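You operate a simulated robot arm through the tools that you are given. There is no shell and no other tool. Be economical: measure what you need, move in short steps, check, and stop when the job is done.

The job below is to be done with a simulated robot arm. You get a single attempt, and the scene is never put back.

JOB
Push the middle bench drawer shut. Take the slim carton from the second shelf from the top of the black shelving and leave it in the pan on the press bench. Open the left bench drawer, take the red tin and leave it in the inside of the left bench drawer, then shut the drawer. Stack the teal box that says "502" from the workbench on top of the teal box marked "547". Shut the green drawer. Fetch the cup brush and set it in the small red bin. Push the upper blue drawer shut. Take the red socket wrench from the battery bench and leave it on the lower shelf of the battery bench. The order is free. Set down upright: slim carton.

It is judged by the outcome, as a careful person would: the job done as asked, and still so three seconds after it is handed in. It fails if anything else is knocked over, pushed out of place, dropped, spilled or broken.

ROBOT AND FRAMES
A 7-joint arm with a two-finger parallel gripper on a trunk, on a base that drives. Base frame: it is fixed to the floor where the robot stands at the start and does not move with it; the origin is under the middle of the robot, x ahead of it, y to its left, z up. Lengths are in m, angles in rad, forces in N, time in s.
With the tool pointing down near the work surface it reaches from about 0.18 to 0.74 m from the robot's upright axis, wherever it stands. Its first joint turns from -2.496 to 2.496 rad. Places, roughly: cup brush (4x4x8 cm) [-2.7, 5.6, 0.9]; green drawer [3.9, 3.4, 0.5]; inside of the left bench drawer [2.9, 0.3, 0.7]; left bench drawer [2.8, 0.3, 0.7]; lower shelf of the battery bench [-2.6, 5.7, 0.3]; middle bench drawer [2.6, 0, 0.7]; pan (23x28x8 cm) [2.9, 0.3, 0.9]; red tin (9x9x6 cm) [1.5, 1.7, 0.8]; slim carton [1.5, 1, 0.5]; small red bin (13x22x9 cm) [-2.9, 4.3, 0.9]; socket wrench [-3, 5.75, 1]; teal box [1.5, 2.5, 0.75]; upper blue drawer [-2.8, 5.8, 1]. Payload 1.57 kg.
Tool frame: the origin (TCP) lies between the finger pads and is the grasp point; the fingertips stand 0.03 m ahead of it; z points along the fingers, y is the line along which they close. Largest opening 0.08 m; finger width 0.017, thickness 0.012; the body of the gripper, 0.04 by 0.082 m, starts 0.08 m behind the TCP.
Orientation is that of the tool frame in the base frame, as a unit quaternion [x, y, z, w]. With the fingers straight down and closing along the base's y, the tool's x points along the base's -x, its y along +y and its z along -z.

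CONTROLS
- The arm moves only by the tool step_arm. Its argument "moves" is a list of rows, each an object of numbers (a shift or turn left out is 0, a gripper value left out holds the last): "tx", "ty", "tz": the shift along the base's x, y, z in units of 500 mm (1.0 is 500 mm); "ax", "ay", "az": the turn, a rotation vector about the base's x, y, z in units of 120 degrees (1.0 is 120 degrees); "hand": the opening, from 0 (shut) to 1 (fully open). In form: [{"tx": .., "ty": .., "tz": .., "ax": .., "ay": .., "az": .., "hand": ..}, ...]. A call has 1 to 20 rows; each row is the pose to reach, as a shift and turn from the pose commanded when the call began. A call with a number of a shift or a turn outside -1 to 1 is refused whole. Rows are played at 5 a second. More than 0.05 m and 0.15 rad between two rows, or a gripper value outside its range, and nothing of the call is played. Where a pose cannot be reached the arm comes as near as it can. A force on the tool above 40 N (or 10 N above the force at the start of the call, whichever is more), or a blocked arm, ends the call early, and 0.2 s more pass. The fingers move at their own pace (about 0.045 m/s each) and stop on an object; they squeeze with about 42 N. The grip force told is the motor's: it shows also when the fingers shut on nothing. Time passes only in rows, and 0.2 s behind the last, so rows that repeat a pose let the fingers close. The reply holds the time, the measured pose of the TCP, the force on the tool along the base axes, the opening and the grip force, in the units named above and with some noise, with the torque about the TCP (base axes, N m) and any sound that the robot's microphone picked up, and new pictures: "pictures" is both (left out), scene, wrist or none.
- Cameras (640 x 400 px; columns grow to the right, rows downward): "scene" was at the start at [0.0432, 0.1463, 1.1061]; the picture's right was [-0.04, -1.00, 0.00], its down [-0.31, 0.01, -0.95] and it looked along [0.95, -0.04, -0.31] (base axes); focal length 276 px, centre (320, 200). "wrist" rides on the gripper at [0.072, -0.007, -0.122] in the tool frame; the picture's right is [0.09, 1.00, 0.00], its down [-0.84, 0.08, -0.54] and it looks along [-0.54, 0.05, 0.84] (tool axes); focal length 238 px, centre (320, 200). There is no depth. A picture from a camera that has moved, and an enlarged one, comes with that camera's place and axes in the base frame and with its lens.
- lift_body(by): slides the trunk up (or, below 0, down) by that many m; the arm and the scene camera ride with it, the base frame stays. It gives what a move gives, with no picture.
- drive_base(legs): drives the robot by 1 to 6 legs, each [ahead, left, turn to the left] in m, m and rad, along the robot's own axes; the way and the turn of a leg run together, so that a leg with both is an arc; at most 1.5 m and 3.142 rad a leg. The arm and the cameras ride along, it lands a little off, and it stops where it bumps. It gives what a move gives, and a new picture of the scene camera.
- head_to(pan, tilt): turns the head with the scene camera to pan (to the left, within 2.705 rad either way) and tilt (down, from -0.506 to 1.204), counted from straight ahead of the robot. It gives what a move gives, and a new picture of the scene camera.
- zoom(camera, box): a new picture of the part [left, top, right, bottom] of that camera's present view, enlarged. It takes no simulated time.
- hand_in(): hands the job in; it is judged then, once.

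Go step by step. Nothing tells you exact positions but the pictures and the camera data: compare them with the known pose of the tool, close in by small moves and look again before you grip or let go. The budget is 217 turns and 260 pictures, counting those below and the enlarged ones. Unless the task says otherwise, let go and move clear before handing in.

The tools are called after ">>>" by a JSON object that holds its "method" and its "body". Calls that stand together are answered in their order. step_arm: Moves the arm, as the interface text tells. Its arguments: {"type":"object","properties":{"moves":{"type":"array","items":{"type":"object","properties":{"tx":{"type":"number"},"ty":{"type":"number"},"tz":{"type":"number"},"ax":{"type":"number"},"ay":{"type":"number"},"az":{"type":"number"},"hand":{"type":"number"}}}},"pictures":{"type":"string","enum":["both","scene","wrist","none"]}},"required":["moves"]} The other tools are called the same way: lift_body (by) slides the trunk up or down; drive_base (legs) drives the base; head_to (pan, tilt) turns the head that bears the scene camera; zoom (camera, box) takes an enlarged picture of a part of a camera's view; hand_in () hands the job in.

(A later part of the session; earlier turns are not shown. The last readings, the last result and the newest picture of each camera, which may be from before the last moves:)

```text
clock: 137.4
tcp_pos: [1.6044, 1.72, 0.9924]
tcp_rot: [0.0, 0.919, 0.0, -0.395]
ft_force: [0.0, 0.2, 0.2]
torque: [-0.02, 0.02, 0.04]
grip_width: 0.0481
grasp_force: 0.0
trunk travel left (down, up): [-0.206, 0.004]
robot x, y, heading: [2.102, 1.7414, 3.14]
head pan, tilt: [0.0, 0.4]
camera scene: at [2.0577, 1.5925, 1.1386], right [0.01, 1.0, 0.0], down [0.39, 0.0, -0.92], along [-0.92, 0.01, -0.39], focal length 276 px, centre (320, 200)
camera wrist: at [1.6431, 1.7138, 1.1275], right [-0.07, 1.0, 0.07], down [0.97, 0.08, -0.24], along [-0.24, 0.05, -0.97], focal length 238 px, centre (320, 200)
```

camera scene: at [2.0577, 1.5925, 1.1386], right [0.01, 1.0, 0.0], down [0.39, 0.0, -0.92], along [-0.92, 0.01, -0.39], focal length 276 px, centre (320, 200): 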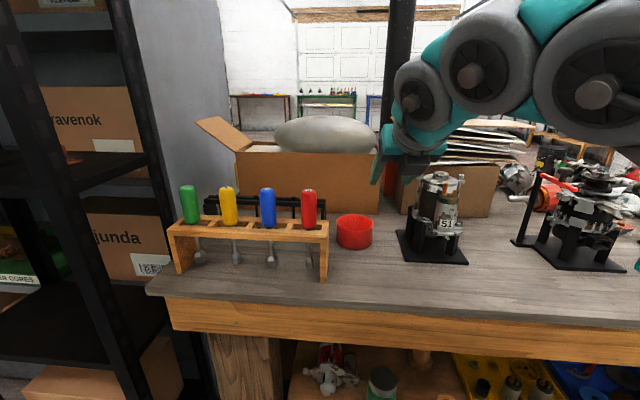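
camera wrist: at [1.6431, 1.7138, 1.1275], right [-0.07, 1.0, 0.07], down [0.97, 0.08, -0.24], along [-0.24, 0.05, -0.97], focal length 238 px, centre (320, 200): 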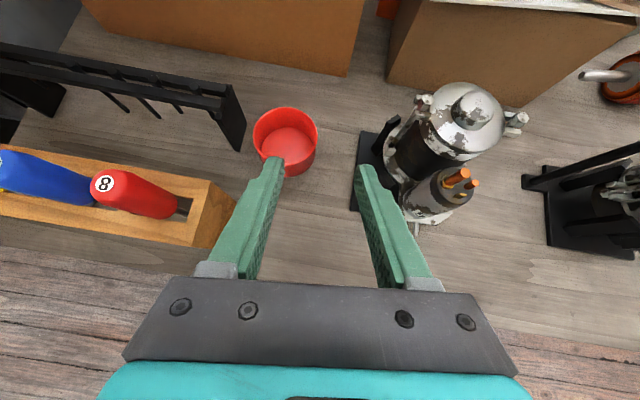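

Tin centre refined to (1.490, 1.677), rim z 0.845. Yaw 15° for clearance from the mechanism, then move above its right wall.

>>> {"method": "step_arm", "body": {"moves": [{"az": -0.0625, "tx": -0.06}, {"az": -0.125, "tx": -0.12, "ty": -0.005}, {"az": -0.125, "tx": -0.175, "ty": -0.01}, {"az": -0.125, "tx": -0.187, "ty": -0.01, "tz": -0.08}, {"az": -0.125, "tx": -0.187, "ty": -0.01, "tz": -0.16}, {"az": -0.125, "tx": -0.187, "ty": -0.01, "tz": -0.21}]}}

```text
clock: 138.8
tcp_pos: [1.5097, 1.7158, 0.8883]
tcp_rot: [0.119, 0.91, 0.051, -0.393]
ft_force: [0.5, -0.4, 0.3]
torque: [0.0, -0.01, 0.02]
grip_width: 0.048
grasp_force: 0.0
trunk travel left (down, up): [-0.206, 0.004]
robot x, y, heading: [2.098, 1.7404, 3.133]
head pan, tilt: [0.0, 0.4]
camera scene: at [2.0577, 1.5924, 1.1386], right [0.01, 1.0, 0.0], down [0.39, 0.0, -0.92], along [-0.92, 0.01, -0.39], focal length 276 px, centre (320, 200)
camera wrist: at [1.5468, 1.6992, 1.0233], right [0.19, 0.98, 0.07], down [0.96, -0.17, -0.24], along [-0.22, 0.11, -0.97], focal length 238 px, centre (320, 200)
```

scene: 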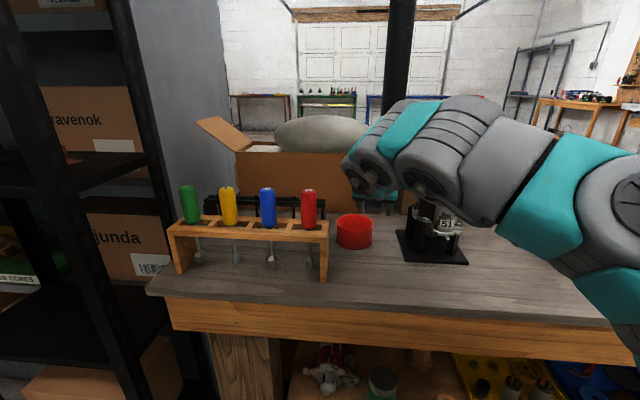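
wrist: 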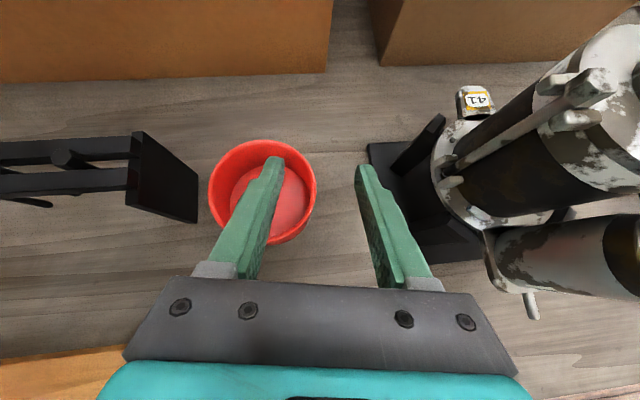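

>>> {"method": "step_arm", "body": {"moves": [{"tz": -0.04}, {"tz": -0.07}, {"tz": -0.1}], "pictures": "wrist"}}

```text
clock: 139.6
tcp_pos: [1.512, 1.7133, 0.8384]
tcp_rot: [0.118, 0.911, 0.049, -0.393]
ft_force: [0.4, -0.2, -0.1]
torque: [-0.03, -0.01, 0.01]
grip_width: 0.048
grasp_force: 0.1
trunk travel left (down, up): [-0.206, 0.004]
robot x, y, heading: [2.1038, 1.7398, 3.133]
head pan, tilt: [0.0, 0.4]
camera wrist: at [1.5482, 1.6974, 0.9727], right [0.19, 0.98, 0.07], down [0.96, -0.17, -0.24], along [-0.22, 0.11, -0.97], focal length 238 px, centre (320, 200)
```

wrist: 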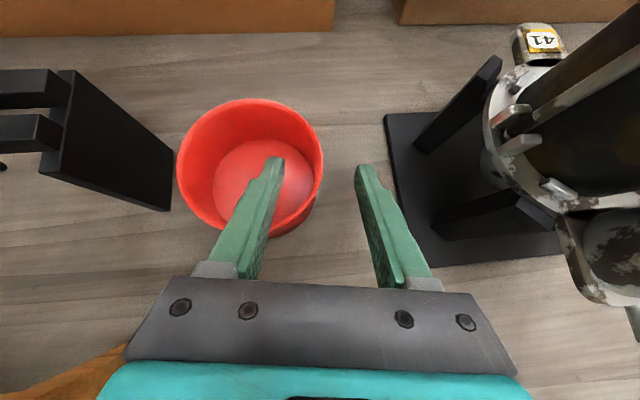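

>>> {"method": "step_arm", "body": {"moves": [{"tx": -0.016, "ty": 0.004, "tz": -0.006}, {"tx": -0.016, "ty": 0.004, "tz": -0.006, "hand": 0}, {"tx": -0.016, "ty": 0.004, "tz": -0.006}, {"tx": -0.016, "ty": 0.004, "tz": -0.006}, {"tx": -0.016, "ty": 0.004, "tz": -0.006}, {"tx": -0.016, "ty": 0.004, "tz": -0.006}], "pictures": "wrist"}}

```text
clock: 141.0
tcp_pos: [1.5048, 1.7158, 0.8341]
tcp_rot: [0.119, 0.91, 0.051, -0.393]
ft_force: [1.2, 0.7, 4.8]
torque: [-0.28, -0.02, 0.17]
grip_width: 0.0105
grasp_force: 28.6
trunk travel left (down, up): [-0.206, 0.004]
robot x, y, heading: [2.1034, 1.7438, 3.134]
head pan, tilt: [0.0, 0.4]
camera wrist: at [1.5409, 1.7009, 0.9698], right [0.19, 0.98, 0.06], down [0.96, -0.17, -0.24], along [-0.22, 0.11, -0.97], focal length 238 px, centre (320, 200)
```

wrist: 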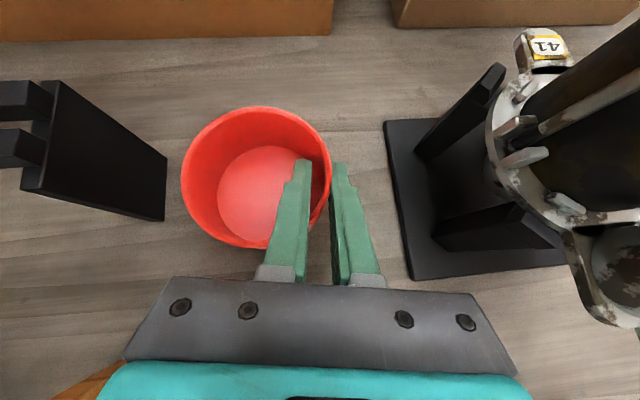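

Wall gripped. Lift slowly and check that it comes along.

>>> {"method": "step_arm", "body": {"moves": [{"hand": 0}, {"tz": 0.03}, {"tz": 0.08}, {"tz": 0.14}, {"tz": 0.22}, {"tz": 0.3}]}}

```text
clock: 142.4
tcp_pos: [1.5042, 1.717, 0.9853]
tcp_rot: [0.119, 0.91, 0.051, -0.393]
ft_force: [0.5, -0.2, -1.4]
torque: [0.03, -0.02, -0.02]
grip_width: 0.009
grasp_force: 27.5
trunk travel left (down, up): [-0.206, 0.004]
robot x, y, heading: [2.1021, 1.7406, 3.133]
head pan, tilt: [0.0, 0.4]
camera scene: at [2.0576, 1.5925, 1.1385], right [0.01, 1.0, 0.0], down [0.39, 0.0, -0.92], along [-0.92, 0.01, -0.39], focal length 276 px, centre (320, 200)
camera wrist: at [1.5407, 1.6999, 1.1205], right [0.19, 0.98, 0.07], down [0.96, -0.17, -0.24], along [-0.22, 0.11, -0.97], focal length 238 px, centre (320, 200)
```

scene: 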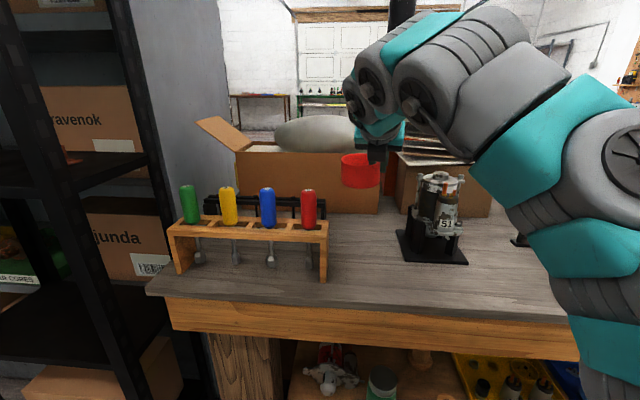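
wrist: 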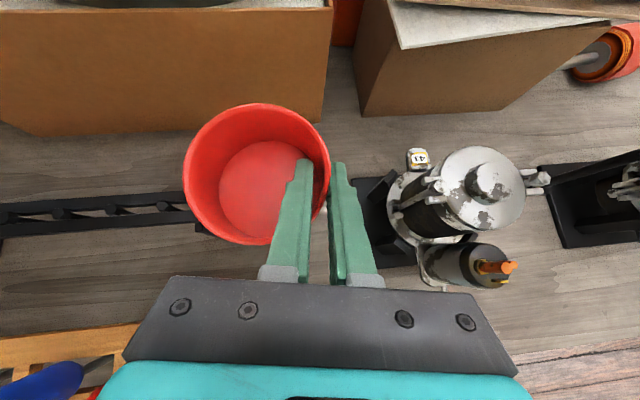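

The tin is held level. Back out, turn to face the open drawer from the bench's left end and approach.

>>> {"method": "drive_base", "body": {"legs": [[-0.45, 0, 0], [0, 0, 1.58], [0.55, -0.08, 0]]}}

>>> {"method": "zoom", "body": {"camera": "wrist", "box": [0, 0, 640, 400]}}

```text
clock: 151.8
tcp_pos: [2.483, 0.5878, 0.9861]
tcp_rot: [-0.554, 0.732, -0.241, -0.315]
ft_force: [-0.2, -0.3, -1.1]
torque: [-0.02, 0.0, 0.02]
grip_width: 0.008
grasp_force: 26.5
trunk travel left (down, up): [-0.206, 0.004]
robot x, y, heading: [2.4627, 1.1865, -1.591]
head pan, tilt: [0.0, 0.4]
camera scene: at [2.6143, 1.1392, 1.1385], right [-1.0, 0.02, 0.0], down [0.01, 0.39, -0.92], along [-0.02, -0.92, -0.39], focal length 276 px, centre (320, 200)
```

scene: 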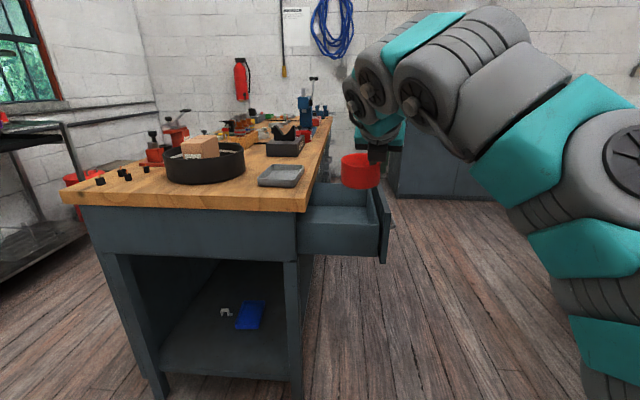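

```text
1.00 times, centred on (320, 200) of wrist (not enlarged: the box is as wide or as high as the picture)
camera zoom: at [2.5001, 0.6236, 1.1204], right [-0.98, 0.21, 0.07], down [0.19, 0.95, -0.24], along [-0.11, -0.22, -0.97], focal length 238 px, centre (320, 200)
```

zoom: 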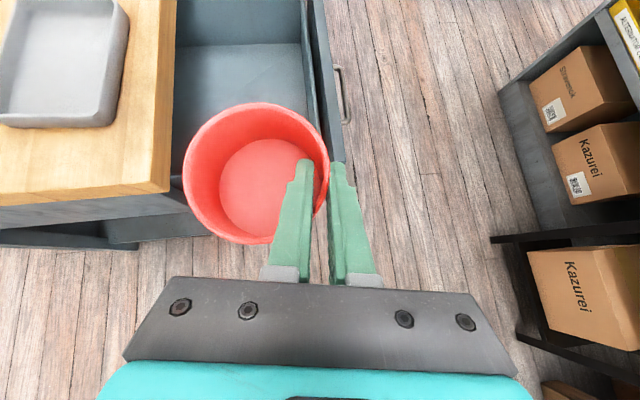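

>>> {"method": "zoom", "body": {"camera": "scene", "box": [260, 140, 420, 280]}}

```text
2.86 times, centred on (340, 210) of scene
camera zoom: at [2.6143, 1.1392, 1.1385], right [-1.0, 0.02, 0.0], down [0.01, 0.39, -0.92], along [-0.02, -0.92, -0.39], focal length 790 px, centre (263, 171)
```

zoom: 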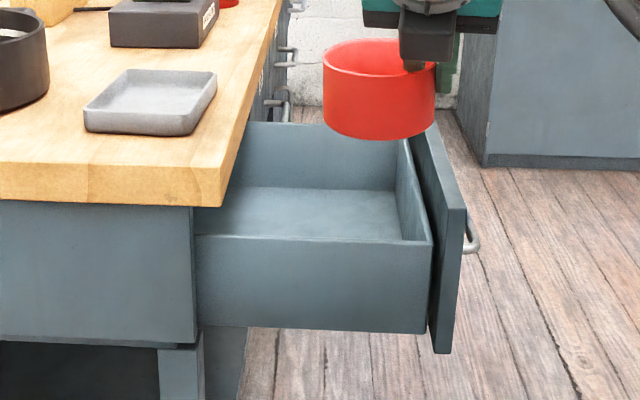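

Drawer interior: x 2.445–2.61 (to the bench edge), y 0.13–0.44, side top z≈0.77, floor ≈0.69. Drive in so the tin is above it.

>>> {"method": "drive_base", "body": {"legs": [[0.26, 0.015, 0]]}}

>>> {"method": "zoom", "body": {"camera": "wrist", "box": [0, 0, 640, 400]}}

```text
clock: 153.6
tcp_pos: [2.4937, 0.3281, 0.9862]
tcp_rot: [-0.555, 0.731, -0.24, -0.315]
ft_force: [-0.1, -0.2, -0.6]
torque: [0.0, 0.02, 0.01]
grip_width: 0.0077
grasp_force: 26.7
trunk travel left (down, up): [-0.206, 0.004]
robot x, y, heading: [2.476, 0.9245, -1.588]
head pan, tilt: [0.0, 0.4]
camera scene: at [2.6244, 0.8809, 1.1385], right [-1.0, 0.02, 0.0], down [0.01, 0.39, -0.92], along [-0.02, -0.92, -0.39], focal length 276 px, centre (320, 200)
```

scene: 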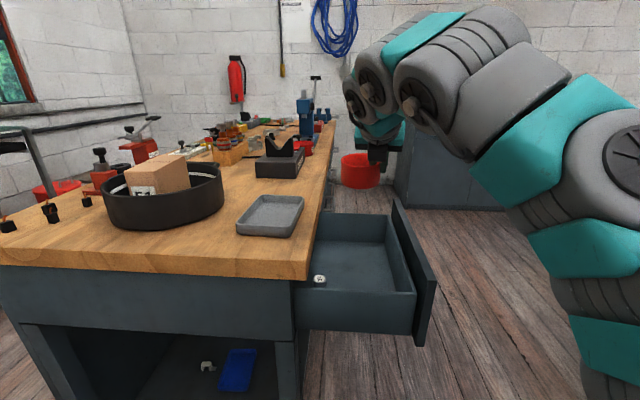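

```text
1.00 times, centred on (320, 200) of wrist (not enlarged: the box is as wide or as high as the picture)
camera zoom: at [2.5101, 0.3654, 1.1204], right [-0.98, 0.21, 0.07], down [0.19, 0.95, -0.24], along [-0.11, -0.22, -0.97], focal length 238 px, centre (320, 200)
```

zoom: 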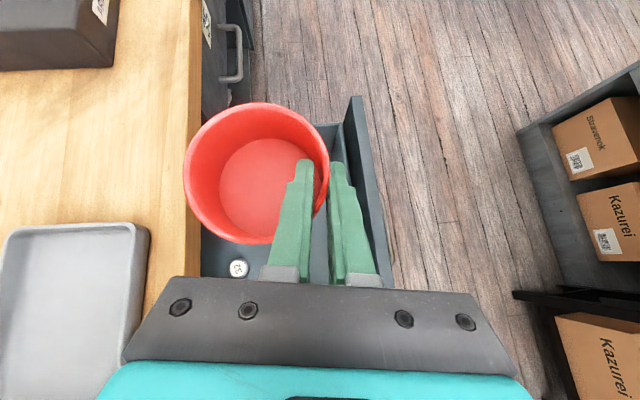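

A small disc lies in the drawer near (2.615, 0.35); I'll keep the tin away from it. Move and descend.

>>> {"method": "step_arm", "body": {"moves": [{"tx": -0.008, "ty": -0.05}, {"tx": -0.008, "ty": -0.09}, {"tx": -0.008, "ty": -0.09, "tz": -0.09}, {"tx": -0.008, "ty": -0.09, "tz": -0.18}, {"tx": -0.008, "ty": -0.09, "tz": -0.27}, {"tx": -0.008, "ty": -0.09, "tz": -0.35}]}}

```text
clock: 155.0
tcp_pos: [2.489, 0.2829, 0.8106]
tcp_rot: [-0.554, 0.732, -0.241, -0.315]
ft_force: [1.1, -0.1, -0.8]
torque: [0.01, 0.01, 0.01]
grip_width: 0.0077
grasp_force: 27.1
trunk travel left (down, up): [-0.206, 0.004]
robot x, y, heading: [2.474, 0.9276, -1.588]
head pan, tilt: [0.0, 0.4]
camera scene: at [2.6245, 0.881, 1.1386], right [-1.0, 0.02, 0.0], down [0.01, 0.39, -0.92], along [-0.02, -0.92, -0.39], focal length 276 px, centre (320, 200)
camera wrist: at [2.5055, 0.3194, 0.9461], right [-0.98, 0.21, 0.06], down [0.19, 0.95, -0.24], along [-0.11, -0.22, -0.97], focal length 238 px, centre (320, 200)
```

scene: 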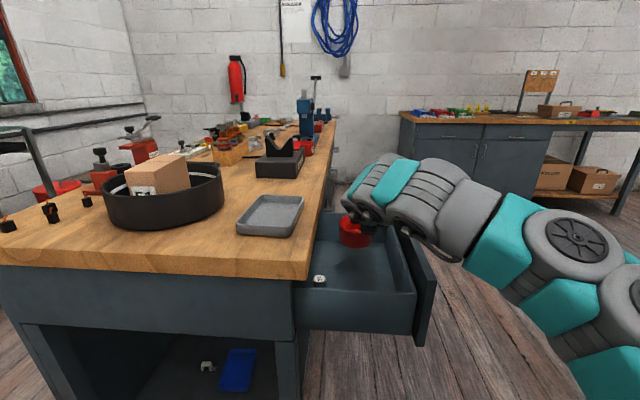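
wrist: 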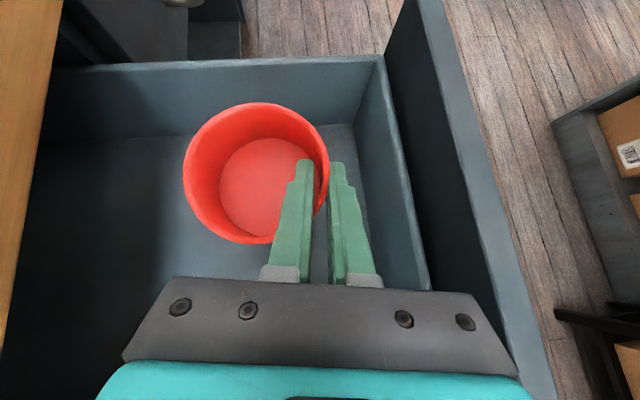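

>>> {"method": "step_arm", "body": {"moves": [{"tx": 0.03}, {"tx": 0.03, "tz": -0.05}, {"tx": 0.03, "tz": -0.1}, {"tx": 0.03, "tz": -0.11}, {"tx": 0.03, "tz": -0.12}, {"tx": 0.03, "tz": -0.128}, {"tx": 0.03, "tz": -0.136}, {"tx": 0.03, "tz": -0.142}], "pictures": "both"}}

```text
clock: 156.6
tcp_pos: [2.5022, 0.2817, 0.7502]
tcp_rot: [-0.553, 0.729, -0.246, -0.319]
ft_force: [1.1, 0.2, 20.4]
torque: [0.33, -0.52, -0.05]
grip_width: 0.0085
grasp_force: 27.4
trunk travel left (down, up): [-0.206, 0.004]
robot x, y, heading: [2.4731, 0.9285, -1.59]
head pan, tilt: [0.0, 0.4]
stopped in row 7: the force on the tool passed its limit at 46 N (the readings are from after the stop); the commanded pose is now the measured one
camera scene: at [2.6244, 0.8818, 1.1385], right [-1.0, 0.02, 0.0], down [0.01, 0.39, -0.92], along [-0.02, -0.92, -0.39], focal length 276 px, centre (320, 200)
camera wrist: at [2.5201, 0.3208, 0.8844], right [-0.98, 0.21, 0.06], down [0.18, 0.95, -0.25], along [-0.11, -0.23, -0.97], focal length 238 px, centre (320, 200)
```

scene: 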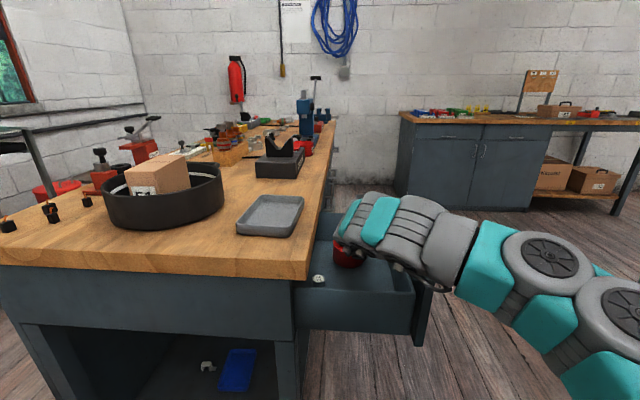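
wrist: 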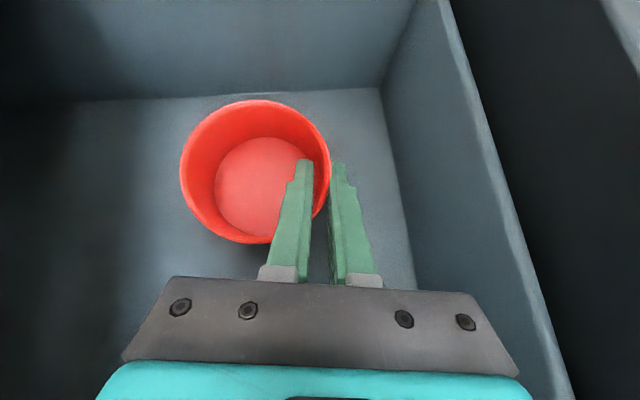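

The force centre matches the tin touching the floor. Release and rise.

>>> {"method": "step_arm", "body": {"moves": [{"tz": 0.004, "hand": 0.15}, {"tz": 0.004, "hand": 0.3}, {"tz": 0.004, "hand": 0.42}, {"tz": 0.004, "hand": 0.42}, {"tz": 0.05}, {"tz": 0.12}, {"tz": 0.2}, {"tz": 0.28}]}}

```text
clock: 158.4
tcp_pos: [2.5049, 0.2851, 0.8885]
tcp_rot: [-0.554, 0.73, -0.243, -0.318]
ft_force: [0.3, -0.1, -0.3]
torque: [0.0, -0.03, 0.0]
grip_width: 0.0335
grasp_force: 0.0
trunk travel left (down, up): [-0.206, 0.004]
robot x, y, heading: [2.4721, 0.9254, -1.591]
head pan, tilt: [0.0, 0.4]
camera scene: at [2.6243, 0.8809, 1.1385], right [-1.0, 0.02, 0.0], down [0.01, 0.39, -0.92], along [-0.02, -0.92, -0.39], focal length 276 px, centre (320, 200)
camera wrist: at [2.5211, 0.3218, 1.0229], right [-0.98, 0.21, 0.06], down [0.18, 0.95, -0.25], along [-0.11, -0.23, -0.97], focal length 238 px, centre (320, 200)
```

scene: 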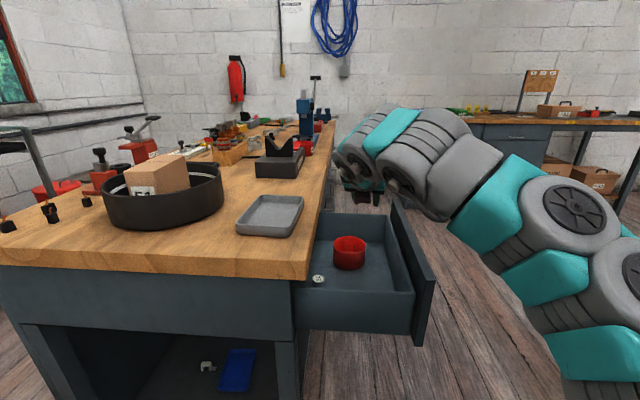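
wrist: 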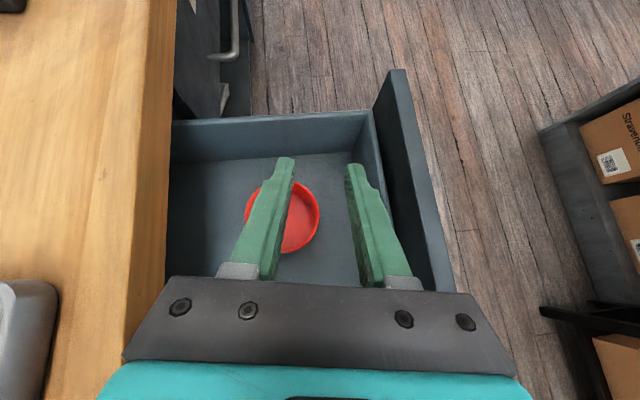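

The tin stands in the drawer. Now go round to the front of the bench to push the drawer shut.

>>> {"method": "step_arm", "body": {"moves": [{"tz": 0.06, "hand": 0}, {"tz": 0.12}], "pictures": "none"}}

>>> {"method": "drive_base", "body": {"legs": [[0, -0.5, 0], [0.58, 0, 0], [0, -0.2, 0], [0, 0, 1.59]]}}

```text
clock: 159.0
tcp_pos: [2.5045, 0.2828, 0.9491]
tcp_rot: [-0.554, 0.731, -0.242, -0.317]
ft_force: [0.2, -1.3, 0.0]
torque: [0.01, 0.0, -0.01]
grip_width: 0.0001
grasp_force: 10.5
trunk travel left (down, up): [-0.206, 0.004]
robot x, y, heading: [2.4721, 0.9242, -1.597]
head pan, tilt: [0.0, 0.4]
```

```text
clock: 169.8
tcp_pos: [2.416, 0.3916, 0.9491]
tcp_rot: [0.908, -0.126, 0.397, 0.053]
ft_force: [0.3, -0.3, -0.5]
torque: [-0.03, 0.01, 0.0]
grip_width: 0.0
grasp_force: 21.2
trunk travel left (down, up): [-0.206, 0.004]
robot x, y, heading: [1.7727, 0.3646, -0.02]
head pan, tilt: [0.0, 0.4]
camera scene: at [1.8183, 0.5125, 1.1385], right [-0.02, -1.0, 0.0], down [-0.39, 0.01, -0.92], along [0.92, -0.02, -0.39], focal length 276 px, centre (320, 200)
```

scene: 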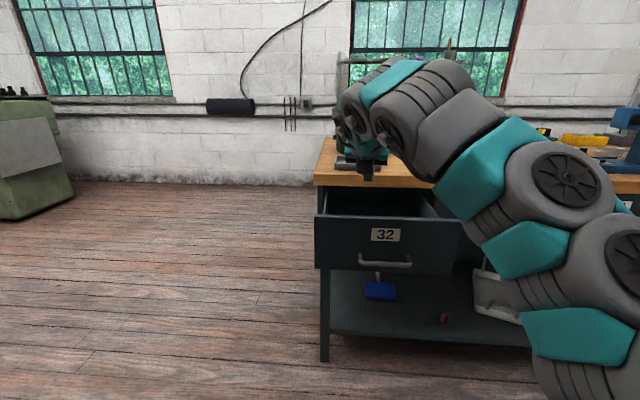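

>>> {"method": "step_arm", "body": {"moves": [{"tx": -0.03, "ty": -0.02, "ax": -0.0084, "ay": -0.0589, "az": 0.0206}, {"tx": -0.06, "ty": -0.04, "ax": -0.0168, "ay": -0.1178, "az": 0.0413}, {"tx": -0.09, "ty": -0.06, "ax": -0.0253, "ay": -0.1767, "az": 0.0619}, {"tx": -0.12, "ty": -0.08, "ax": -0.0337, "ay": -0.2355, "az": 0.0825}, {"tx": -0.15, "ty": -0.1, "ax": -0.0421, "ay": -0.2944, "az": 0.1032}, {"tx": -0.17, "ty": -0.113, "ax": -0.0505, "ay": -0.3533, "az": 0.1238}], "pictures": "none"}}

>>> {"method": "lift_body", "body": {"by": -0.16}}

>>> {"method": "head_to", "body": {"pan": -0.2, "tilt": 0.5}}

```text
clock: 171.2
tcp_pos: [2.3315, 0.3356, 0.9488]
tcp_rot: [0.707, 0.002, 0.707, -0.002]
ft_force: [-0.9, -1.2, 0.3]
torque: [-0.03, 0.0, 0.13]
grip_width: 0.0
grasp_force: 21.8
trunk travel left (down, up): [-0.206, 0.004]
robot x, y, heading: [1.7725, 0.3614, -0.021]
head pan, tilt: [0.0, 0.4]
```

```text
clock: 173.0
tcp_pos: [2.331, 0.3345, 0.7888]
tcp_rot: [0.708, 0.0, 0.707, 0.001]
ft_force: [0.0, -0.5, 0.1]
torque: [-0.02, -0.04, 0.0]
grip_width: 0.0001
grasp_force: 20.7
trunk travel left (down, up): [-0.046, 0.164]
robot x, y, heading: [1.7715, 0.3623, -0.019]
head pan, tilt: [0.0, 0.4]
```

```text
clock: 173.8
tcp_pos: [2.3322, 0.3361, 0.7883]
tcp_rot: [0.708, 0.001, 0.706, 0.0]
ft_force: [0.1, 0.5, -0.6]
torque: [-0.03, 0.0, -0.03]
grip_width: 0.0
grasp_force: 21.1
trunk travel left (down, up): [-0.046, 0.164]
robot x, y, heading: [1.7727, 0.3629, -0.014]
head pan, tilt: [-0.201, 0.499]
camera scene: at [1.8144, 0.4945, 0.9694], right [-0.22, -0.98, 0.0], down [-0.47, 0.1, -0.88], along [0.86, -0.19, -0.48], focal length 276 px, centre (320, 200)
```

scene: 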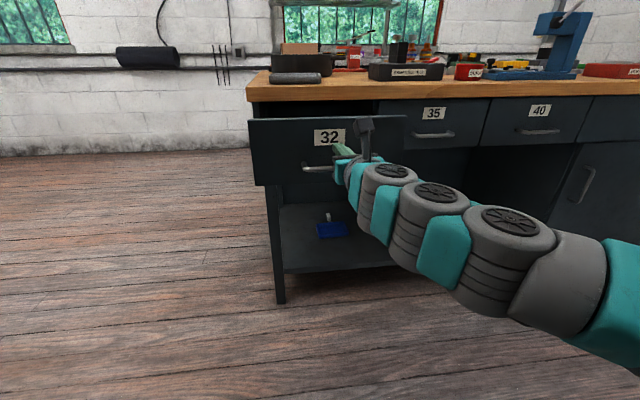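

>>> {"method": "step_arm", "body": {"moves": [{"tx": 0.04, "tz": -0.004}, {"tx": 0.08, "tz": -0.004}, {"tx": 0.12, "tz": -0.004}, {"tx": 0.16, "tz": -0.004}, {"tx": 0.2, "tz": -0.004}, {"tx": 0.24, "tz": -0.004}, {"tx": 0.28, "tz": -0.004}, {"tx": 0.32, "tz": -0.004}, {"tx": 0.36, "tz": -0.004}, {"tx": 0.4, "tz": -0.004}, {"tx": 0.43, "tz": -0.004}, {"tx": 0.46, "tz": -0.004}, {"tx": 0.49, "tz": -0.004}, {"tx": 0.52, "tz": -0.004}, {"tx": 0.55, "tz": -0.004}], "pictures": "scene"}}

```text
clock: 177.0
tcp_pos: [2.6024, 0.3356, 0.7858]
tcp_rot: [0.708, 0.0, 0.706, -0.002]
ft_force: [-45.9, 2.9, -3.5]
torque: [0.01, 0.07, -0.43]
grip_width: 0.0001
grasp_force: 21.2
trunk travel left (down, up): [-0.046, 0.164]
robot x, y, heading: [1.7709, 0.3633, -0.021]
head pan, tilt: [-0.201, 0.499]
stopped in row 15: the force on the tool passed its limit at 125 N (the readings are from after the stop); the commanded pose is now the measured one
camera scene: at [1.8118, 0.4946, 0.9694], right [-0.22, -0.98, 0.0], down [-0.47, 0.1, -0.88], along [0.86, -0.19, -0.48], focal length 276 px, centre (320, 200)
```

scene: 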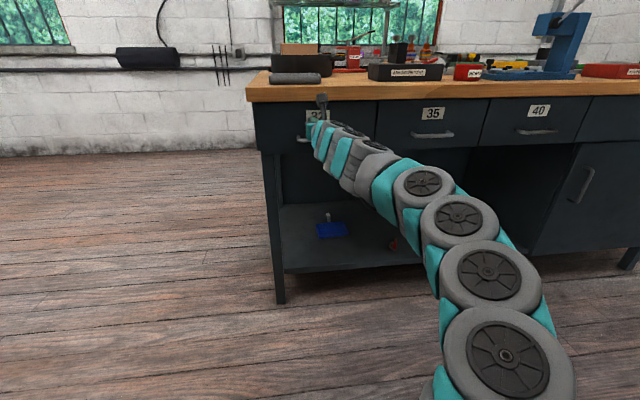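

Left drawer shut. The middle drawer stopped ~3 cm earlier though, so retract and check whether it's flush.

>>> {"method": "step_arm", "body": {"moves": [{"tx": -0.06}, {"tx": -0.14}, {"tx": -0.22}, {"tx": -0.3}, {"tx": -0.38}, {"tx": -0.46}], "pictures": "none"}}

>>> {"method": "head_to", "body": {"pan": -0.25, "tilt": 0.35}}

>>> {"method": "zoom", "body": {"camera": "scene", "box": [220, 80, 540, 220]}}

```text
clock: 178.4
tcp_pos: [2.3742, 0.3355, 0.7845]
tcp_rot: [0.709, -0.001, 0.705, -0.002]
ft_force: [-0.4, 0.4, -0.5]
torque: [0.0, 0.02, -0.03]
grip_width: 0.0
grasp_force: 21.3
trunk travel left (down, up): [-0.046, 0.164]
robot x, y, heading: [1.7751, 0.3608, -0.022]
head pan, tilt: [-0.201, 0.499]
```

```text
clock: 179.1
tcp_pos: [2.3762, 0.3358, 0.7843]
tcp_rot: [0.709, -0.001, 0.705, -0.002]
ft_force: [0.9, -0.6, -0.5]
torque: [-0.02, -0.01, -0.01]
grip_width: 0.0
grasp_force: 21.1
trunk travel left (down, up): [-0.046, 0.164]
robot x, y, heading: [1.7706, 0.367, -0.023]
head pan, tilt: [-0.25, 0.351]
camera scene: at [1.815, 0.4895, 0.983], right [-0.27, -0.96, 0.0], down [-0.33, 0.09, -0.94], along [0.91, -0.25, -0.34], focal length 276 px, centre (320, 200)
```

scene: 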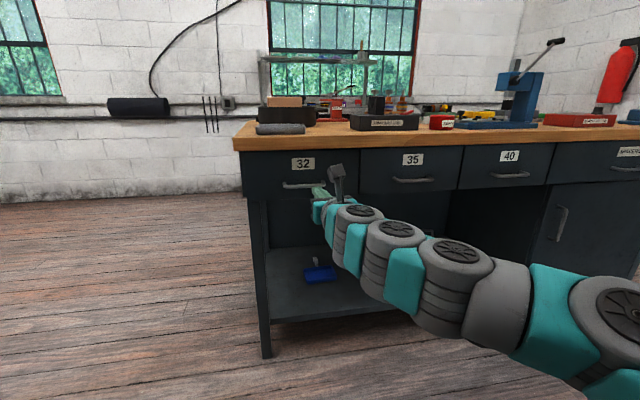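

```text
2.00 times, centred on (380, 150) of scene
camera zoom: at [1.815, 0.4895, 0.983], right [-0.27, -0.96, 0.0], down [-0.33, 0.09, -0.94], along [0.91, -0.25, -0.34], focal length 553 px, centre (200, 300)
```

zoom: 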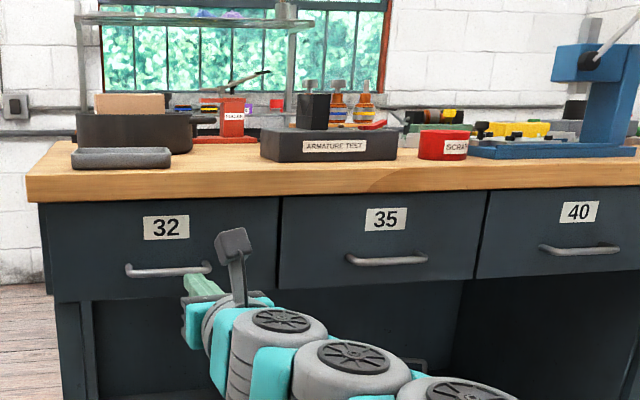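

All three faces are flush. Raise the trunk and head to the workbench near the teal boxes.

>>> {"method": "lift_body", "body": {"by": 0.16}}

>>> {"method": "drive_base", "body": {"legs": [[0.13, 0.1, 0], [0.25, 0.75, 0], [0.4, 0.6, 0], [0, 0, 3.14], [0, -0.6, 0]]}}

>>> {"method": "head_to", "body": {"pan": -0.3, "tilt": 0.4}}

```text
clock: 180.9
tcp_pos: [2.3757, 0.3359, 0.9451]
tcp_rot: [0.709, -0.001, 0.705, -0.002]
ft_force: [0.4, 0.6, 0.4]
torque: [-0.01, -0.01, -0.02]
grip_width: 0.0
grasp_force: 20.9
trunk travel left (down, up): [-0.206, 0.004]
robot x, y, heading: [1.7748, 0.3646, -0.019]
head pan, tilt: [-0.25, 0.351]
```

```text
clock: 200.0
tcp_pos: [1.9974, 2.4047, 0.9452]
tcp_rot: [0.003, 0.709, 0.001, -0.705]
ft_force: [0.3, -0.5, -0.3]
torque: [0.02, 0.04, 0.03]
grip_width: 0.0
grasp_force: 21.2
trunk travel left (down, up): [-0.206, 0.004]
robot x, y, heading: [2.6004, 2.3723, 3.111]
head pan, tilt: [-0.25, 0.351]
camera scene: at [2.5572, 2.2464, 1.1431], right [0.27, 0.96, 0.0], down [0.33, -0.09, -0.94], along [-0.9, 0.26, -0.34], focal length 276 px, centre (320, 200)
```

scene: 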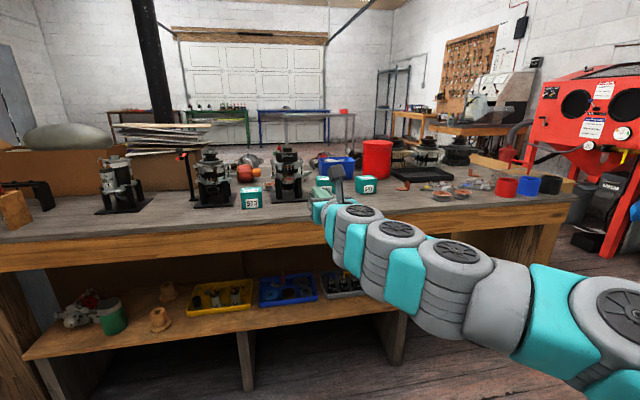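

```text
clock: 200.6
tcp_pos: [1.9985, 2.4044, 0.9436]
tcp_rot: [0.003, 0.71, 0.0, -0.705]
ft_force: [0.8, 0.0, -0.8]
torque: [0.0, 0.04, -0.03]
grip_width: 0.0
grasp_force: 21.4
trunk travel left (down, up): [-0.206, 0.004]
robot x, y, heading: [2.5983, 2.3725, 3.112]
head pan, tilt: [-0.3, 0.4]
camera scene: at [2.5591, 2.2507, 1.1386], right [0.32, 0.95, 0.0], down [0.37, -0.13, -0.92], along [-0.87, 0.3, -0.39], focal length 276 px, centre (320, 200)
```

scene: 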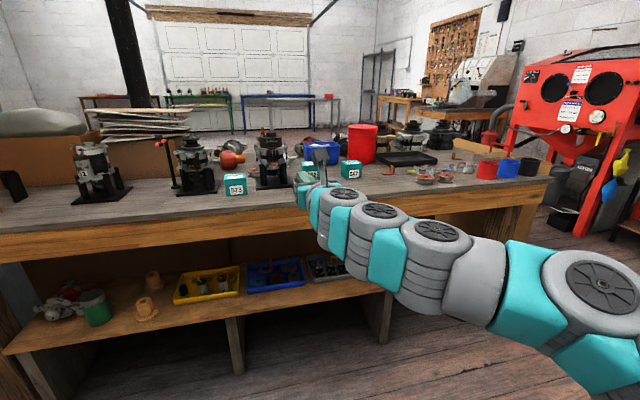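

>>> {"method": "zoom", "body": {"camera": "scene", "box": [210, 130, 380, 215]}}

```text
3.76 times, centred on (295, 172) of scene
camera zoom: at [2.5591, 2.2507, 1.1386], right [0.32, 0.95, 0.0], down [0.37, -0.13, -0.92], along [-0.87, 0.3, -0.39], focal length 1041 px, centre (414, 304)
```

zoom: 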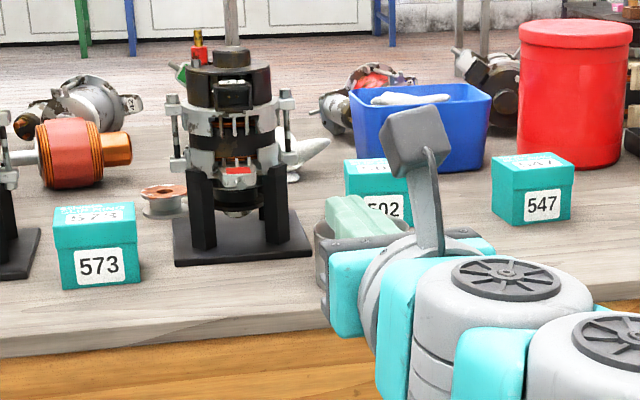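

502 is in the middle (~(1.57, 2.55)), 547 to its right (~(1.60, 2.73)). Pitch the tool down 45°, open, and approach.

>>> {"method": "step_arm", "body": {"moves": [{"ay": -0.062, "tz": 0.02, "hand": 1}, {"ay": -0.125, "tz": 0.05}, {"ay": -0.187, "tz": 0.08}, {"ay": -0.25, "tz": 0.1}, {"ay": -0.312, "tz": 0.12}, {"ay": -0.375, "tz": 0.14}], "pictures": "none"}}

>>> {"method": "drive_base", "body": {"legs": [[0, -0.15, 0.03], [0.33, 0, 0]]}}

>>> {"method": "head_to", "body": {"pan": -0.2, "tilt": 0.5}}

>>> {"method": "zoom", "body": {"camera": "wrist", "box": [0, 0, 640, 400]}}

```text
clock: 202.0
tcp_pos: [1.9978, 2.4029, 1.0132]
tcp_rot: [0.002, 0.926, 0.002, -0.379]
ft_force: [-0.3, -0.2, -0.1]
torque: [-0.02, 0.02, 0.01]
grip_width: 0.08
grasp_force: 0.1
trunk travel left (down, up): [-0.206, 0.004]
robot x, y, heading: [2.6008, 2.3693, 3.113]
head pan, tilt: [-0.3, 0.4]
```

```text
clock: 205.2
tcp_pos: [1.6679, 2.5361, 1.0136]
tcp_rot: [-0.009, 0.925, -0.002, -0.379]
ft_force: [-0.1, 0.2, -0.8]
torque: [0.01, 0.01, -0.04]
grip_width: 0.0802
grasp_force: 0.1
trunk travel left (down, up): [-0.206, 0.004]
robot x, y, heading: [2.2699, 2.5214, 3.144]
head pan, tilt: [-0.3, 0.4]
camera scene: at [2.233, 2.3993, 1.1385], right [0.3, 0.95, 0.0], down [0.37, -0.12, -0.92], along [-0.88, 0.27, -0.39], focal length 276 px, centre (320, 200)
```

scene: 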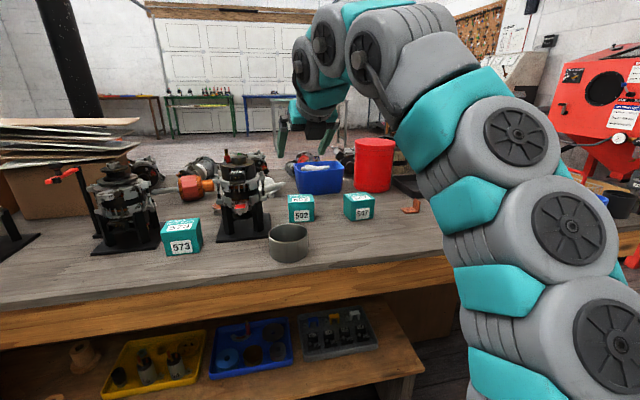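

```text
clock: 205.9
tcp_pos: [1.6673, 2.537, 1.0132]
tcp_rot: [-0.01, 0.925, -0.003, -0.379]
ft_force: [0.1, 0.8, -0.1]
torque: [0.0, 0.02, 0.01]
grip_width: 0.0803
grasp_force: 0.0
trunk travel left (down, up): [-0.206, 0.004]
robot x, y, heading: [2.272, 2.5251, 3.142]
head pan, tilt: [-0.201, 0.499]
camera scene: at [2.2323, 2.39, 1.1294], right [0.2, 0.98, 0.0], down [0.47, -0.1, -0.88], along [-0.86, 0.18, -0.48], focal length 276 px, centre (320, 200)
```

scene: 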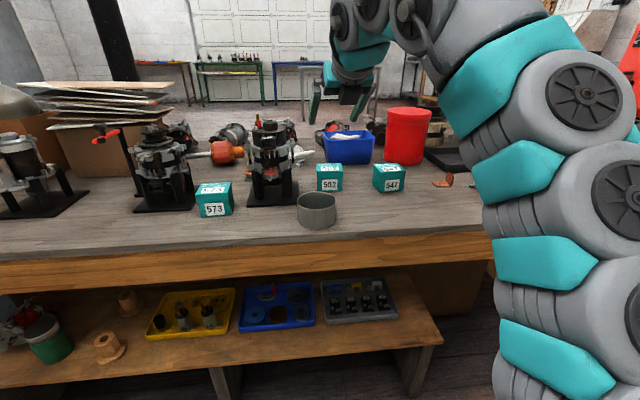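

```text
1.00 times, centred on (320, 200) of wrist (not enlarged: the box is as wide or as high as the picture)
camera zoom: at [1.7022, 2.5305, 1.1502], right [-0.09, 0.99, 0.07], down [0.97, 0.1, -0.2], along [-0.21, 0.05, -0.98], focal length 238 px, centre (320, 200)
```

zoom: 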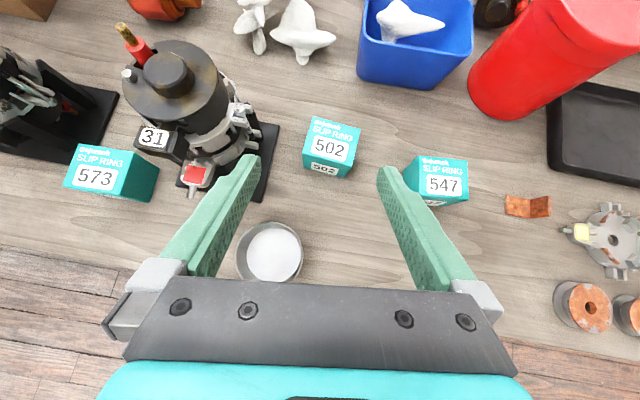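

>>> {"method": "zoom", "body": {"camera": "wrist", "box": [290, 100, 490, 225]}}

>>> {"method": "zoom", "body": {"camera": "scene", "box": [290, 140, 430, 240]}}

```text
3.20 times, centred on (390, 162) of wrist
camera zoom: at [1.7022, 2.5305, 1.1502], right [-0.09, 0.99, 0.07], down [0.97, 0.1, -0.2], along [-0.21, 0.05, -0.98], focal length 763 px, centre (96, 320)
```

zoom: 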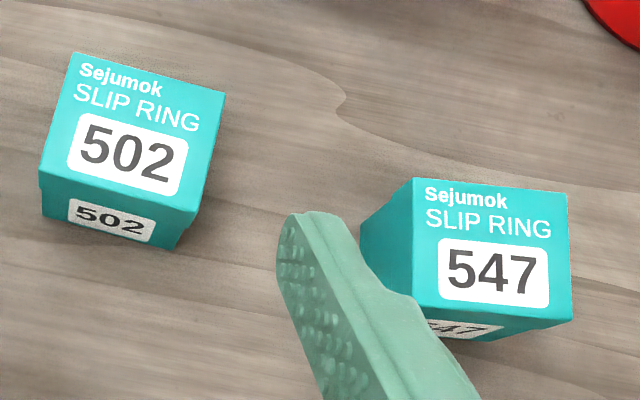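

```text
4.00 times, centred on (360, 190) of scene
camera zoom: at [2.2323, 2.39, 1.1294], right [0.2, 0.98, 0.0], down [0.47, -0.1, -0.88], along [-0.86, 0.18, -0.48], focal length 1106 px, centre (160, 240)
```

zoom: 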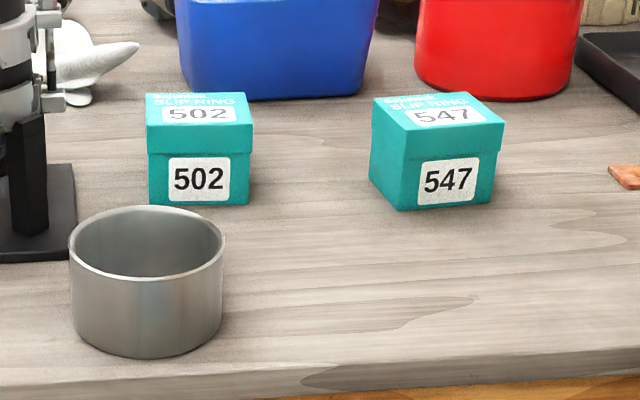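

502's lid is ~7×6 cm at centre (1.548, 2.556), yawed ~9°; 547 is centred at (1.584, 2.720). Move closer and above 502 with matching yaw.

>>> {"method": "drive_base", "body": {"legs": [[0.1, 0, 0]]}}

>>> {"method": "step_arm", "body": {"moves": [{"az": -0.035, "ty": 0.02}, {"az": -0.0725, "ty": 0.036, "tz": -0.06}, {"az": -0.0725, "ty": 0.036, "tz": -0.12}], "pictures": "wrist"}}

```text
clock: 207.0
tcp_pos: [1.5687, 2.5354, 1.0135]
tcp_rot: [-0.009, 0.925, -0.002, -0.381]
ft_force: [0.5, 0.3, 0.5]
torque: [0.0, -0.02, 0.03]
grip_width: 0.08
grasp_force: 0.0
trunk travel left (down, up): [-0.206, 0.004]
robot x, y, heading: [2.1719, 2.5179, 3.142]
head pan, tilt: [-0.201, 0.499]
camera scene: at [2.1334, 2.3901, 1.1294], right [0.2, 0.98, 0.0], down [0.47, -0.1, -0.88], along [-0.86, 0.18, -0.48], focal length 276 px, centre (320, 200)
```

scene: 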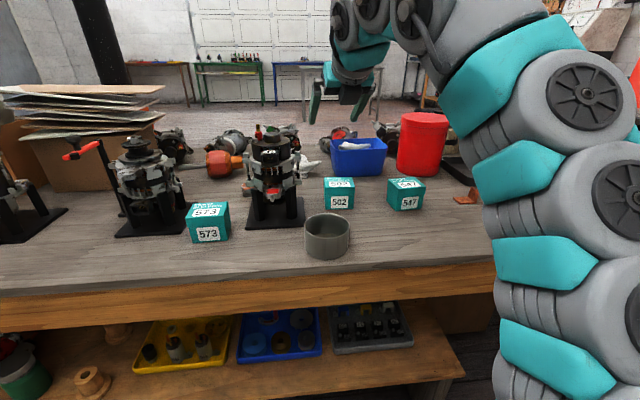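

```text
clock: 207.8
tcp_pos: [1.5688, 2.5543, 0.9547]
tcp_rot: [0.06, 0.923, 0.026, -0.379]
ft_force: [0.2, 0.0, -0.1]
torque: [-0.02, 0.0, 0.01]
grip_width: 0.0799
grasp_force: 0.1
trunk travel left (down, up): [-0.206, 0.004]
robot x, y, heading: [2.1696, 2.5217, 3.144]
head pan, tilt: [-0.201, 0.499]
camera wrist: at [1.6019, 2.5439, 1.0911], right [0.07, 1.0, 0.07], down [0.98, -0.05, -0.2], along [-0.2, 0.08, -0.98], focal length 238 px, centre (320, 200)
```

wrist: 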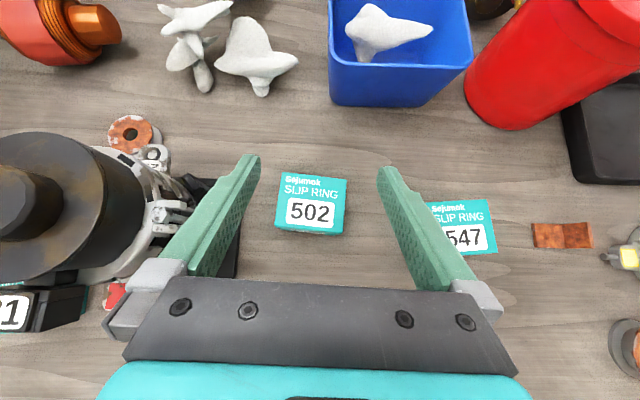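

>>> {"method": "step_arm", "body": {"moves": [{"tx": -0.03, "ty": 0.001, "tz": -0.06}, {"tx": -0.032, "ty": 0.001, "tz": -0.12}, {"tx": -0.032, "ty": 0.001, "tz": -0.155}], "pictures": "wrist"}}

```text
clock: 208.6
tcp_pos: [1.5515, 2.5539, 0.8777]
tcp_rot: [0.06, 0.923, 0.026, -0.379]
ft_force: [1.0, 0.0, -0.8]
torque: [0.03, 0.01, -0.01]
grip_width: 0.0798
grasp_force: 0.1
trunk travel left (down, up): [-0.206, 0.004]
robot x, y, heading: [2.1729, 2.5225, 3.146]
head pan, tilt: [-0.201, 0.499]
camera wrist: at [1.5854, 2.5432, 1.0127], right [0.07, 1.0, 0.07], down [0.98, -0.05, -0.2], along [-0.2, 0.08, -0.98], focal length 238 px, centre (320, 200)
```

wrist: 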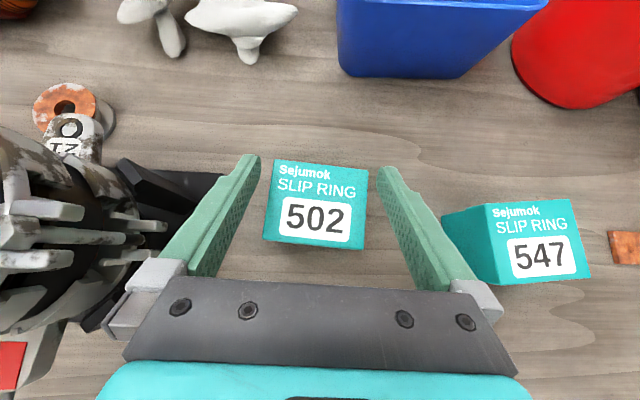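

>>> {"method": "step_arm", "body": {"moves": [{"tz": -0.03, "ty": 0.001}, {"tz": -0.06, "ty": 0.001}, {"tz": -0.09, "ty": 0.001}, {"tz": -0.11, "ty": 0.001}], "pictures": "wrist"}}

```text
clock: 209.6
tcp_pos: [1.5518, 2.5563, 0.8216]
tcp_rot: [0.061, 0.923, 0.026, -0.378]
ft_force: [-0.2, -0.2, -0.3]
torque: [-0.01, -0.01, -0.02]
grip_width: 0.0799
grasp_force: 0.0
trunk travel left (down, up): [-0.206, 0.004]
robot x, y, heading: [2.1737, 2.5221, 3.143]
head pan, tilt: [-0.201, 0.499]
camera wrist: at [1.5856, 2.545, 0.9579], right [0.07, 1.0, 0.07], down [0.98, -0.05, -0.2], along [-0.2, 0.08, -0.98], focal length 238 px, centre (320, 200)
```

wrist: 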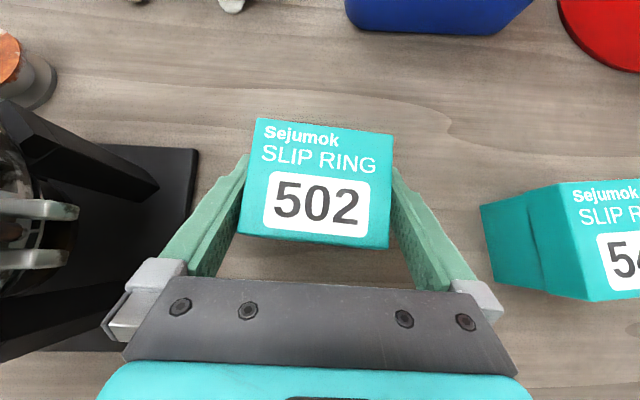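

>>> {"method": "step_arm", "body": {"moves": [{"hand": 0}, {"hand": 0}, {"hand": 0}, {"hand": 0}, {"tz": 0.03}, {"tz": 0.09}, {"tz": 0.17}, {"tz": 0.25}], "pictures": "both"}}

```text
clock: 211.4
tcp_pos: [1.5527, 2.5585, 0.9464]
tcp_rot: [0.061, 0.923, 0.025, -0.379]
ft_force: [0.2, 0.6, -1.5]
torque: [-0.03, -0.02, 0.0]
grip_width: 0.0698
grasp_force: 41.6
trunk travel left (down, up): [-0.206, 0.004]
robot x, y, heading: [2.1745, 2.5221, 3.139]
head pan, tilt: [-0.201, 0.499]
camera scene: at [2.1332, 2.3902, 1.1294], right [0.2, 0.98, 0.0], down [0.47, -0.1, -0.88], along [-0.86, 0.18, -0.48], focal length 276 px, centre (320, 200)
camera wrist: at [1.5861, 2.546, 1.082], right [0.07, 1.0, 0.07], down [0.98, -0.05, -0.2], along [-0.2, 0.08, -0.98], focal length 238 px, centre (320, 200)
```

scene: 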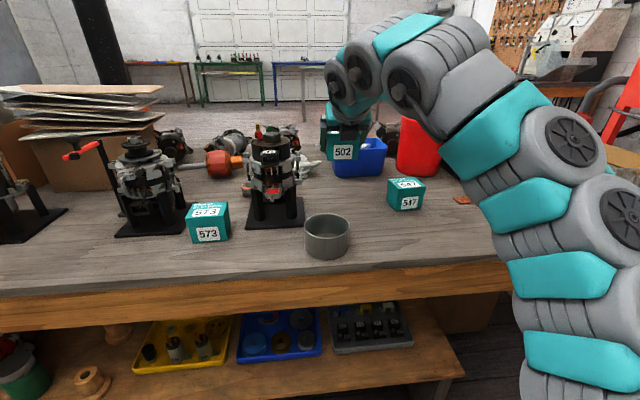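
wrist: 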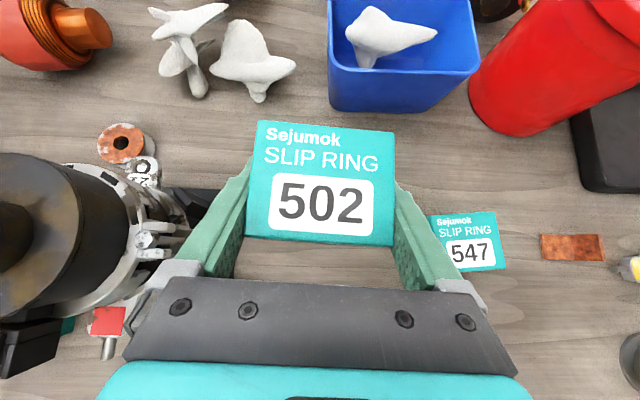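

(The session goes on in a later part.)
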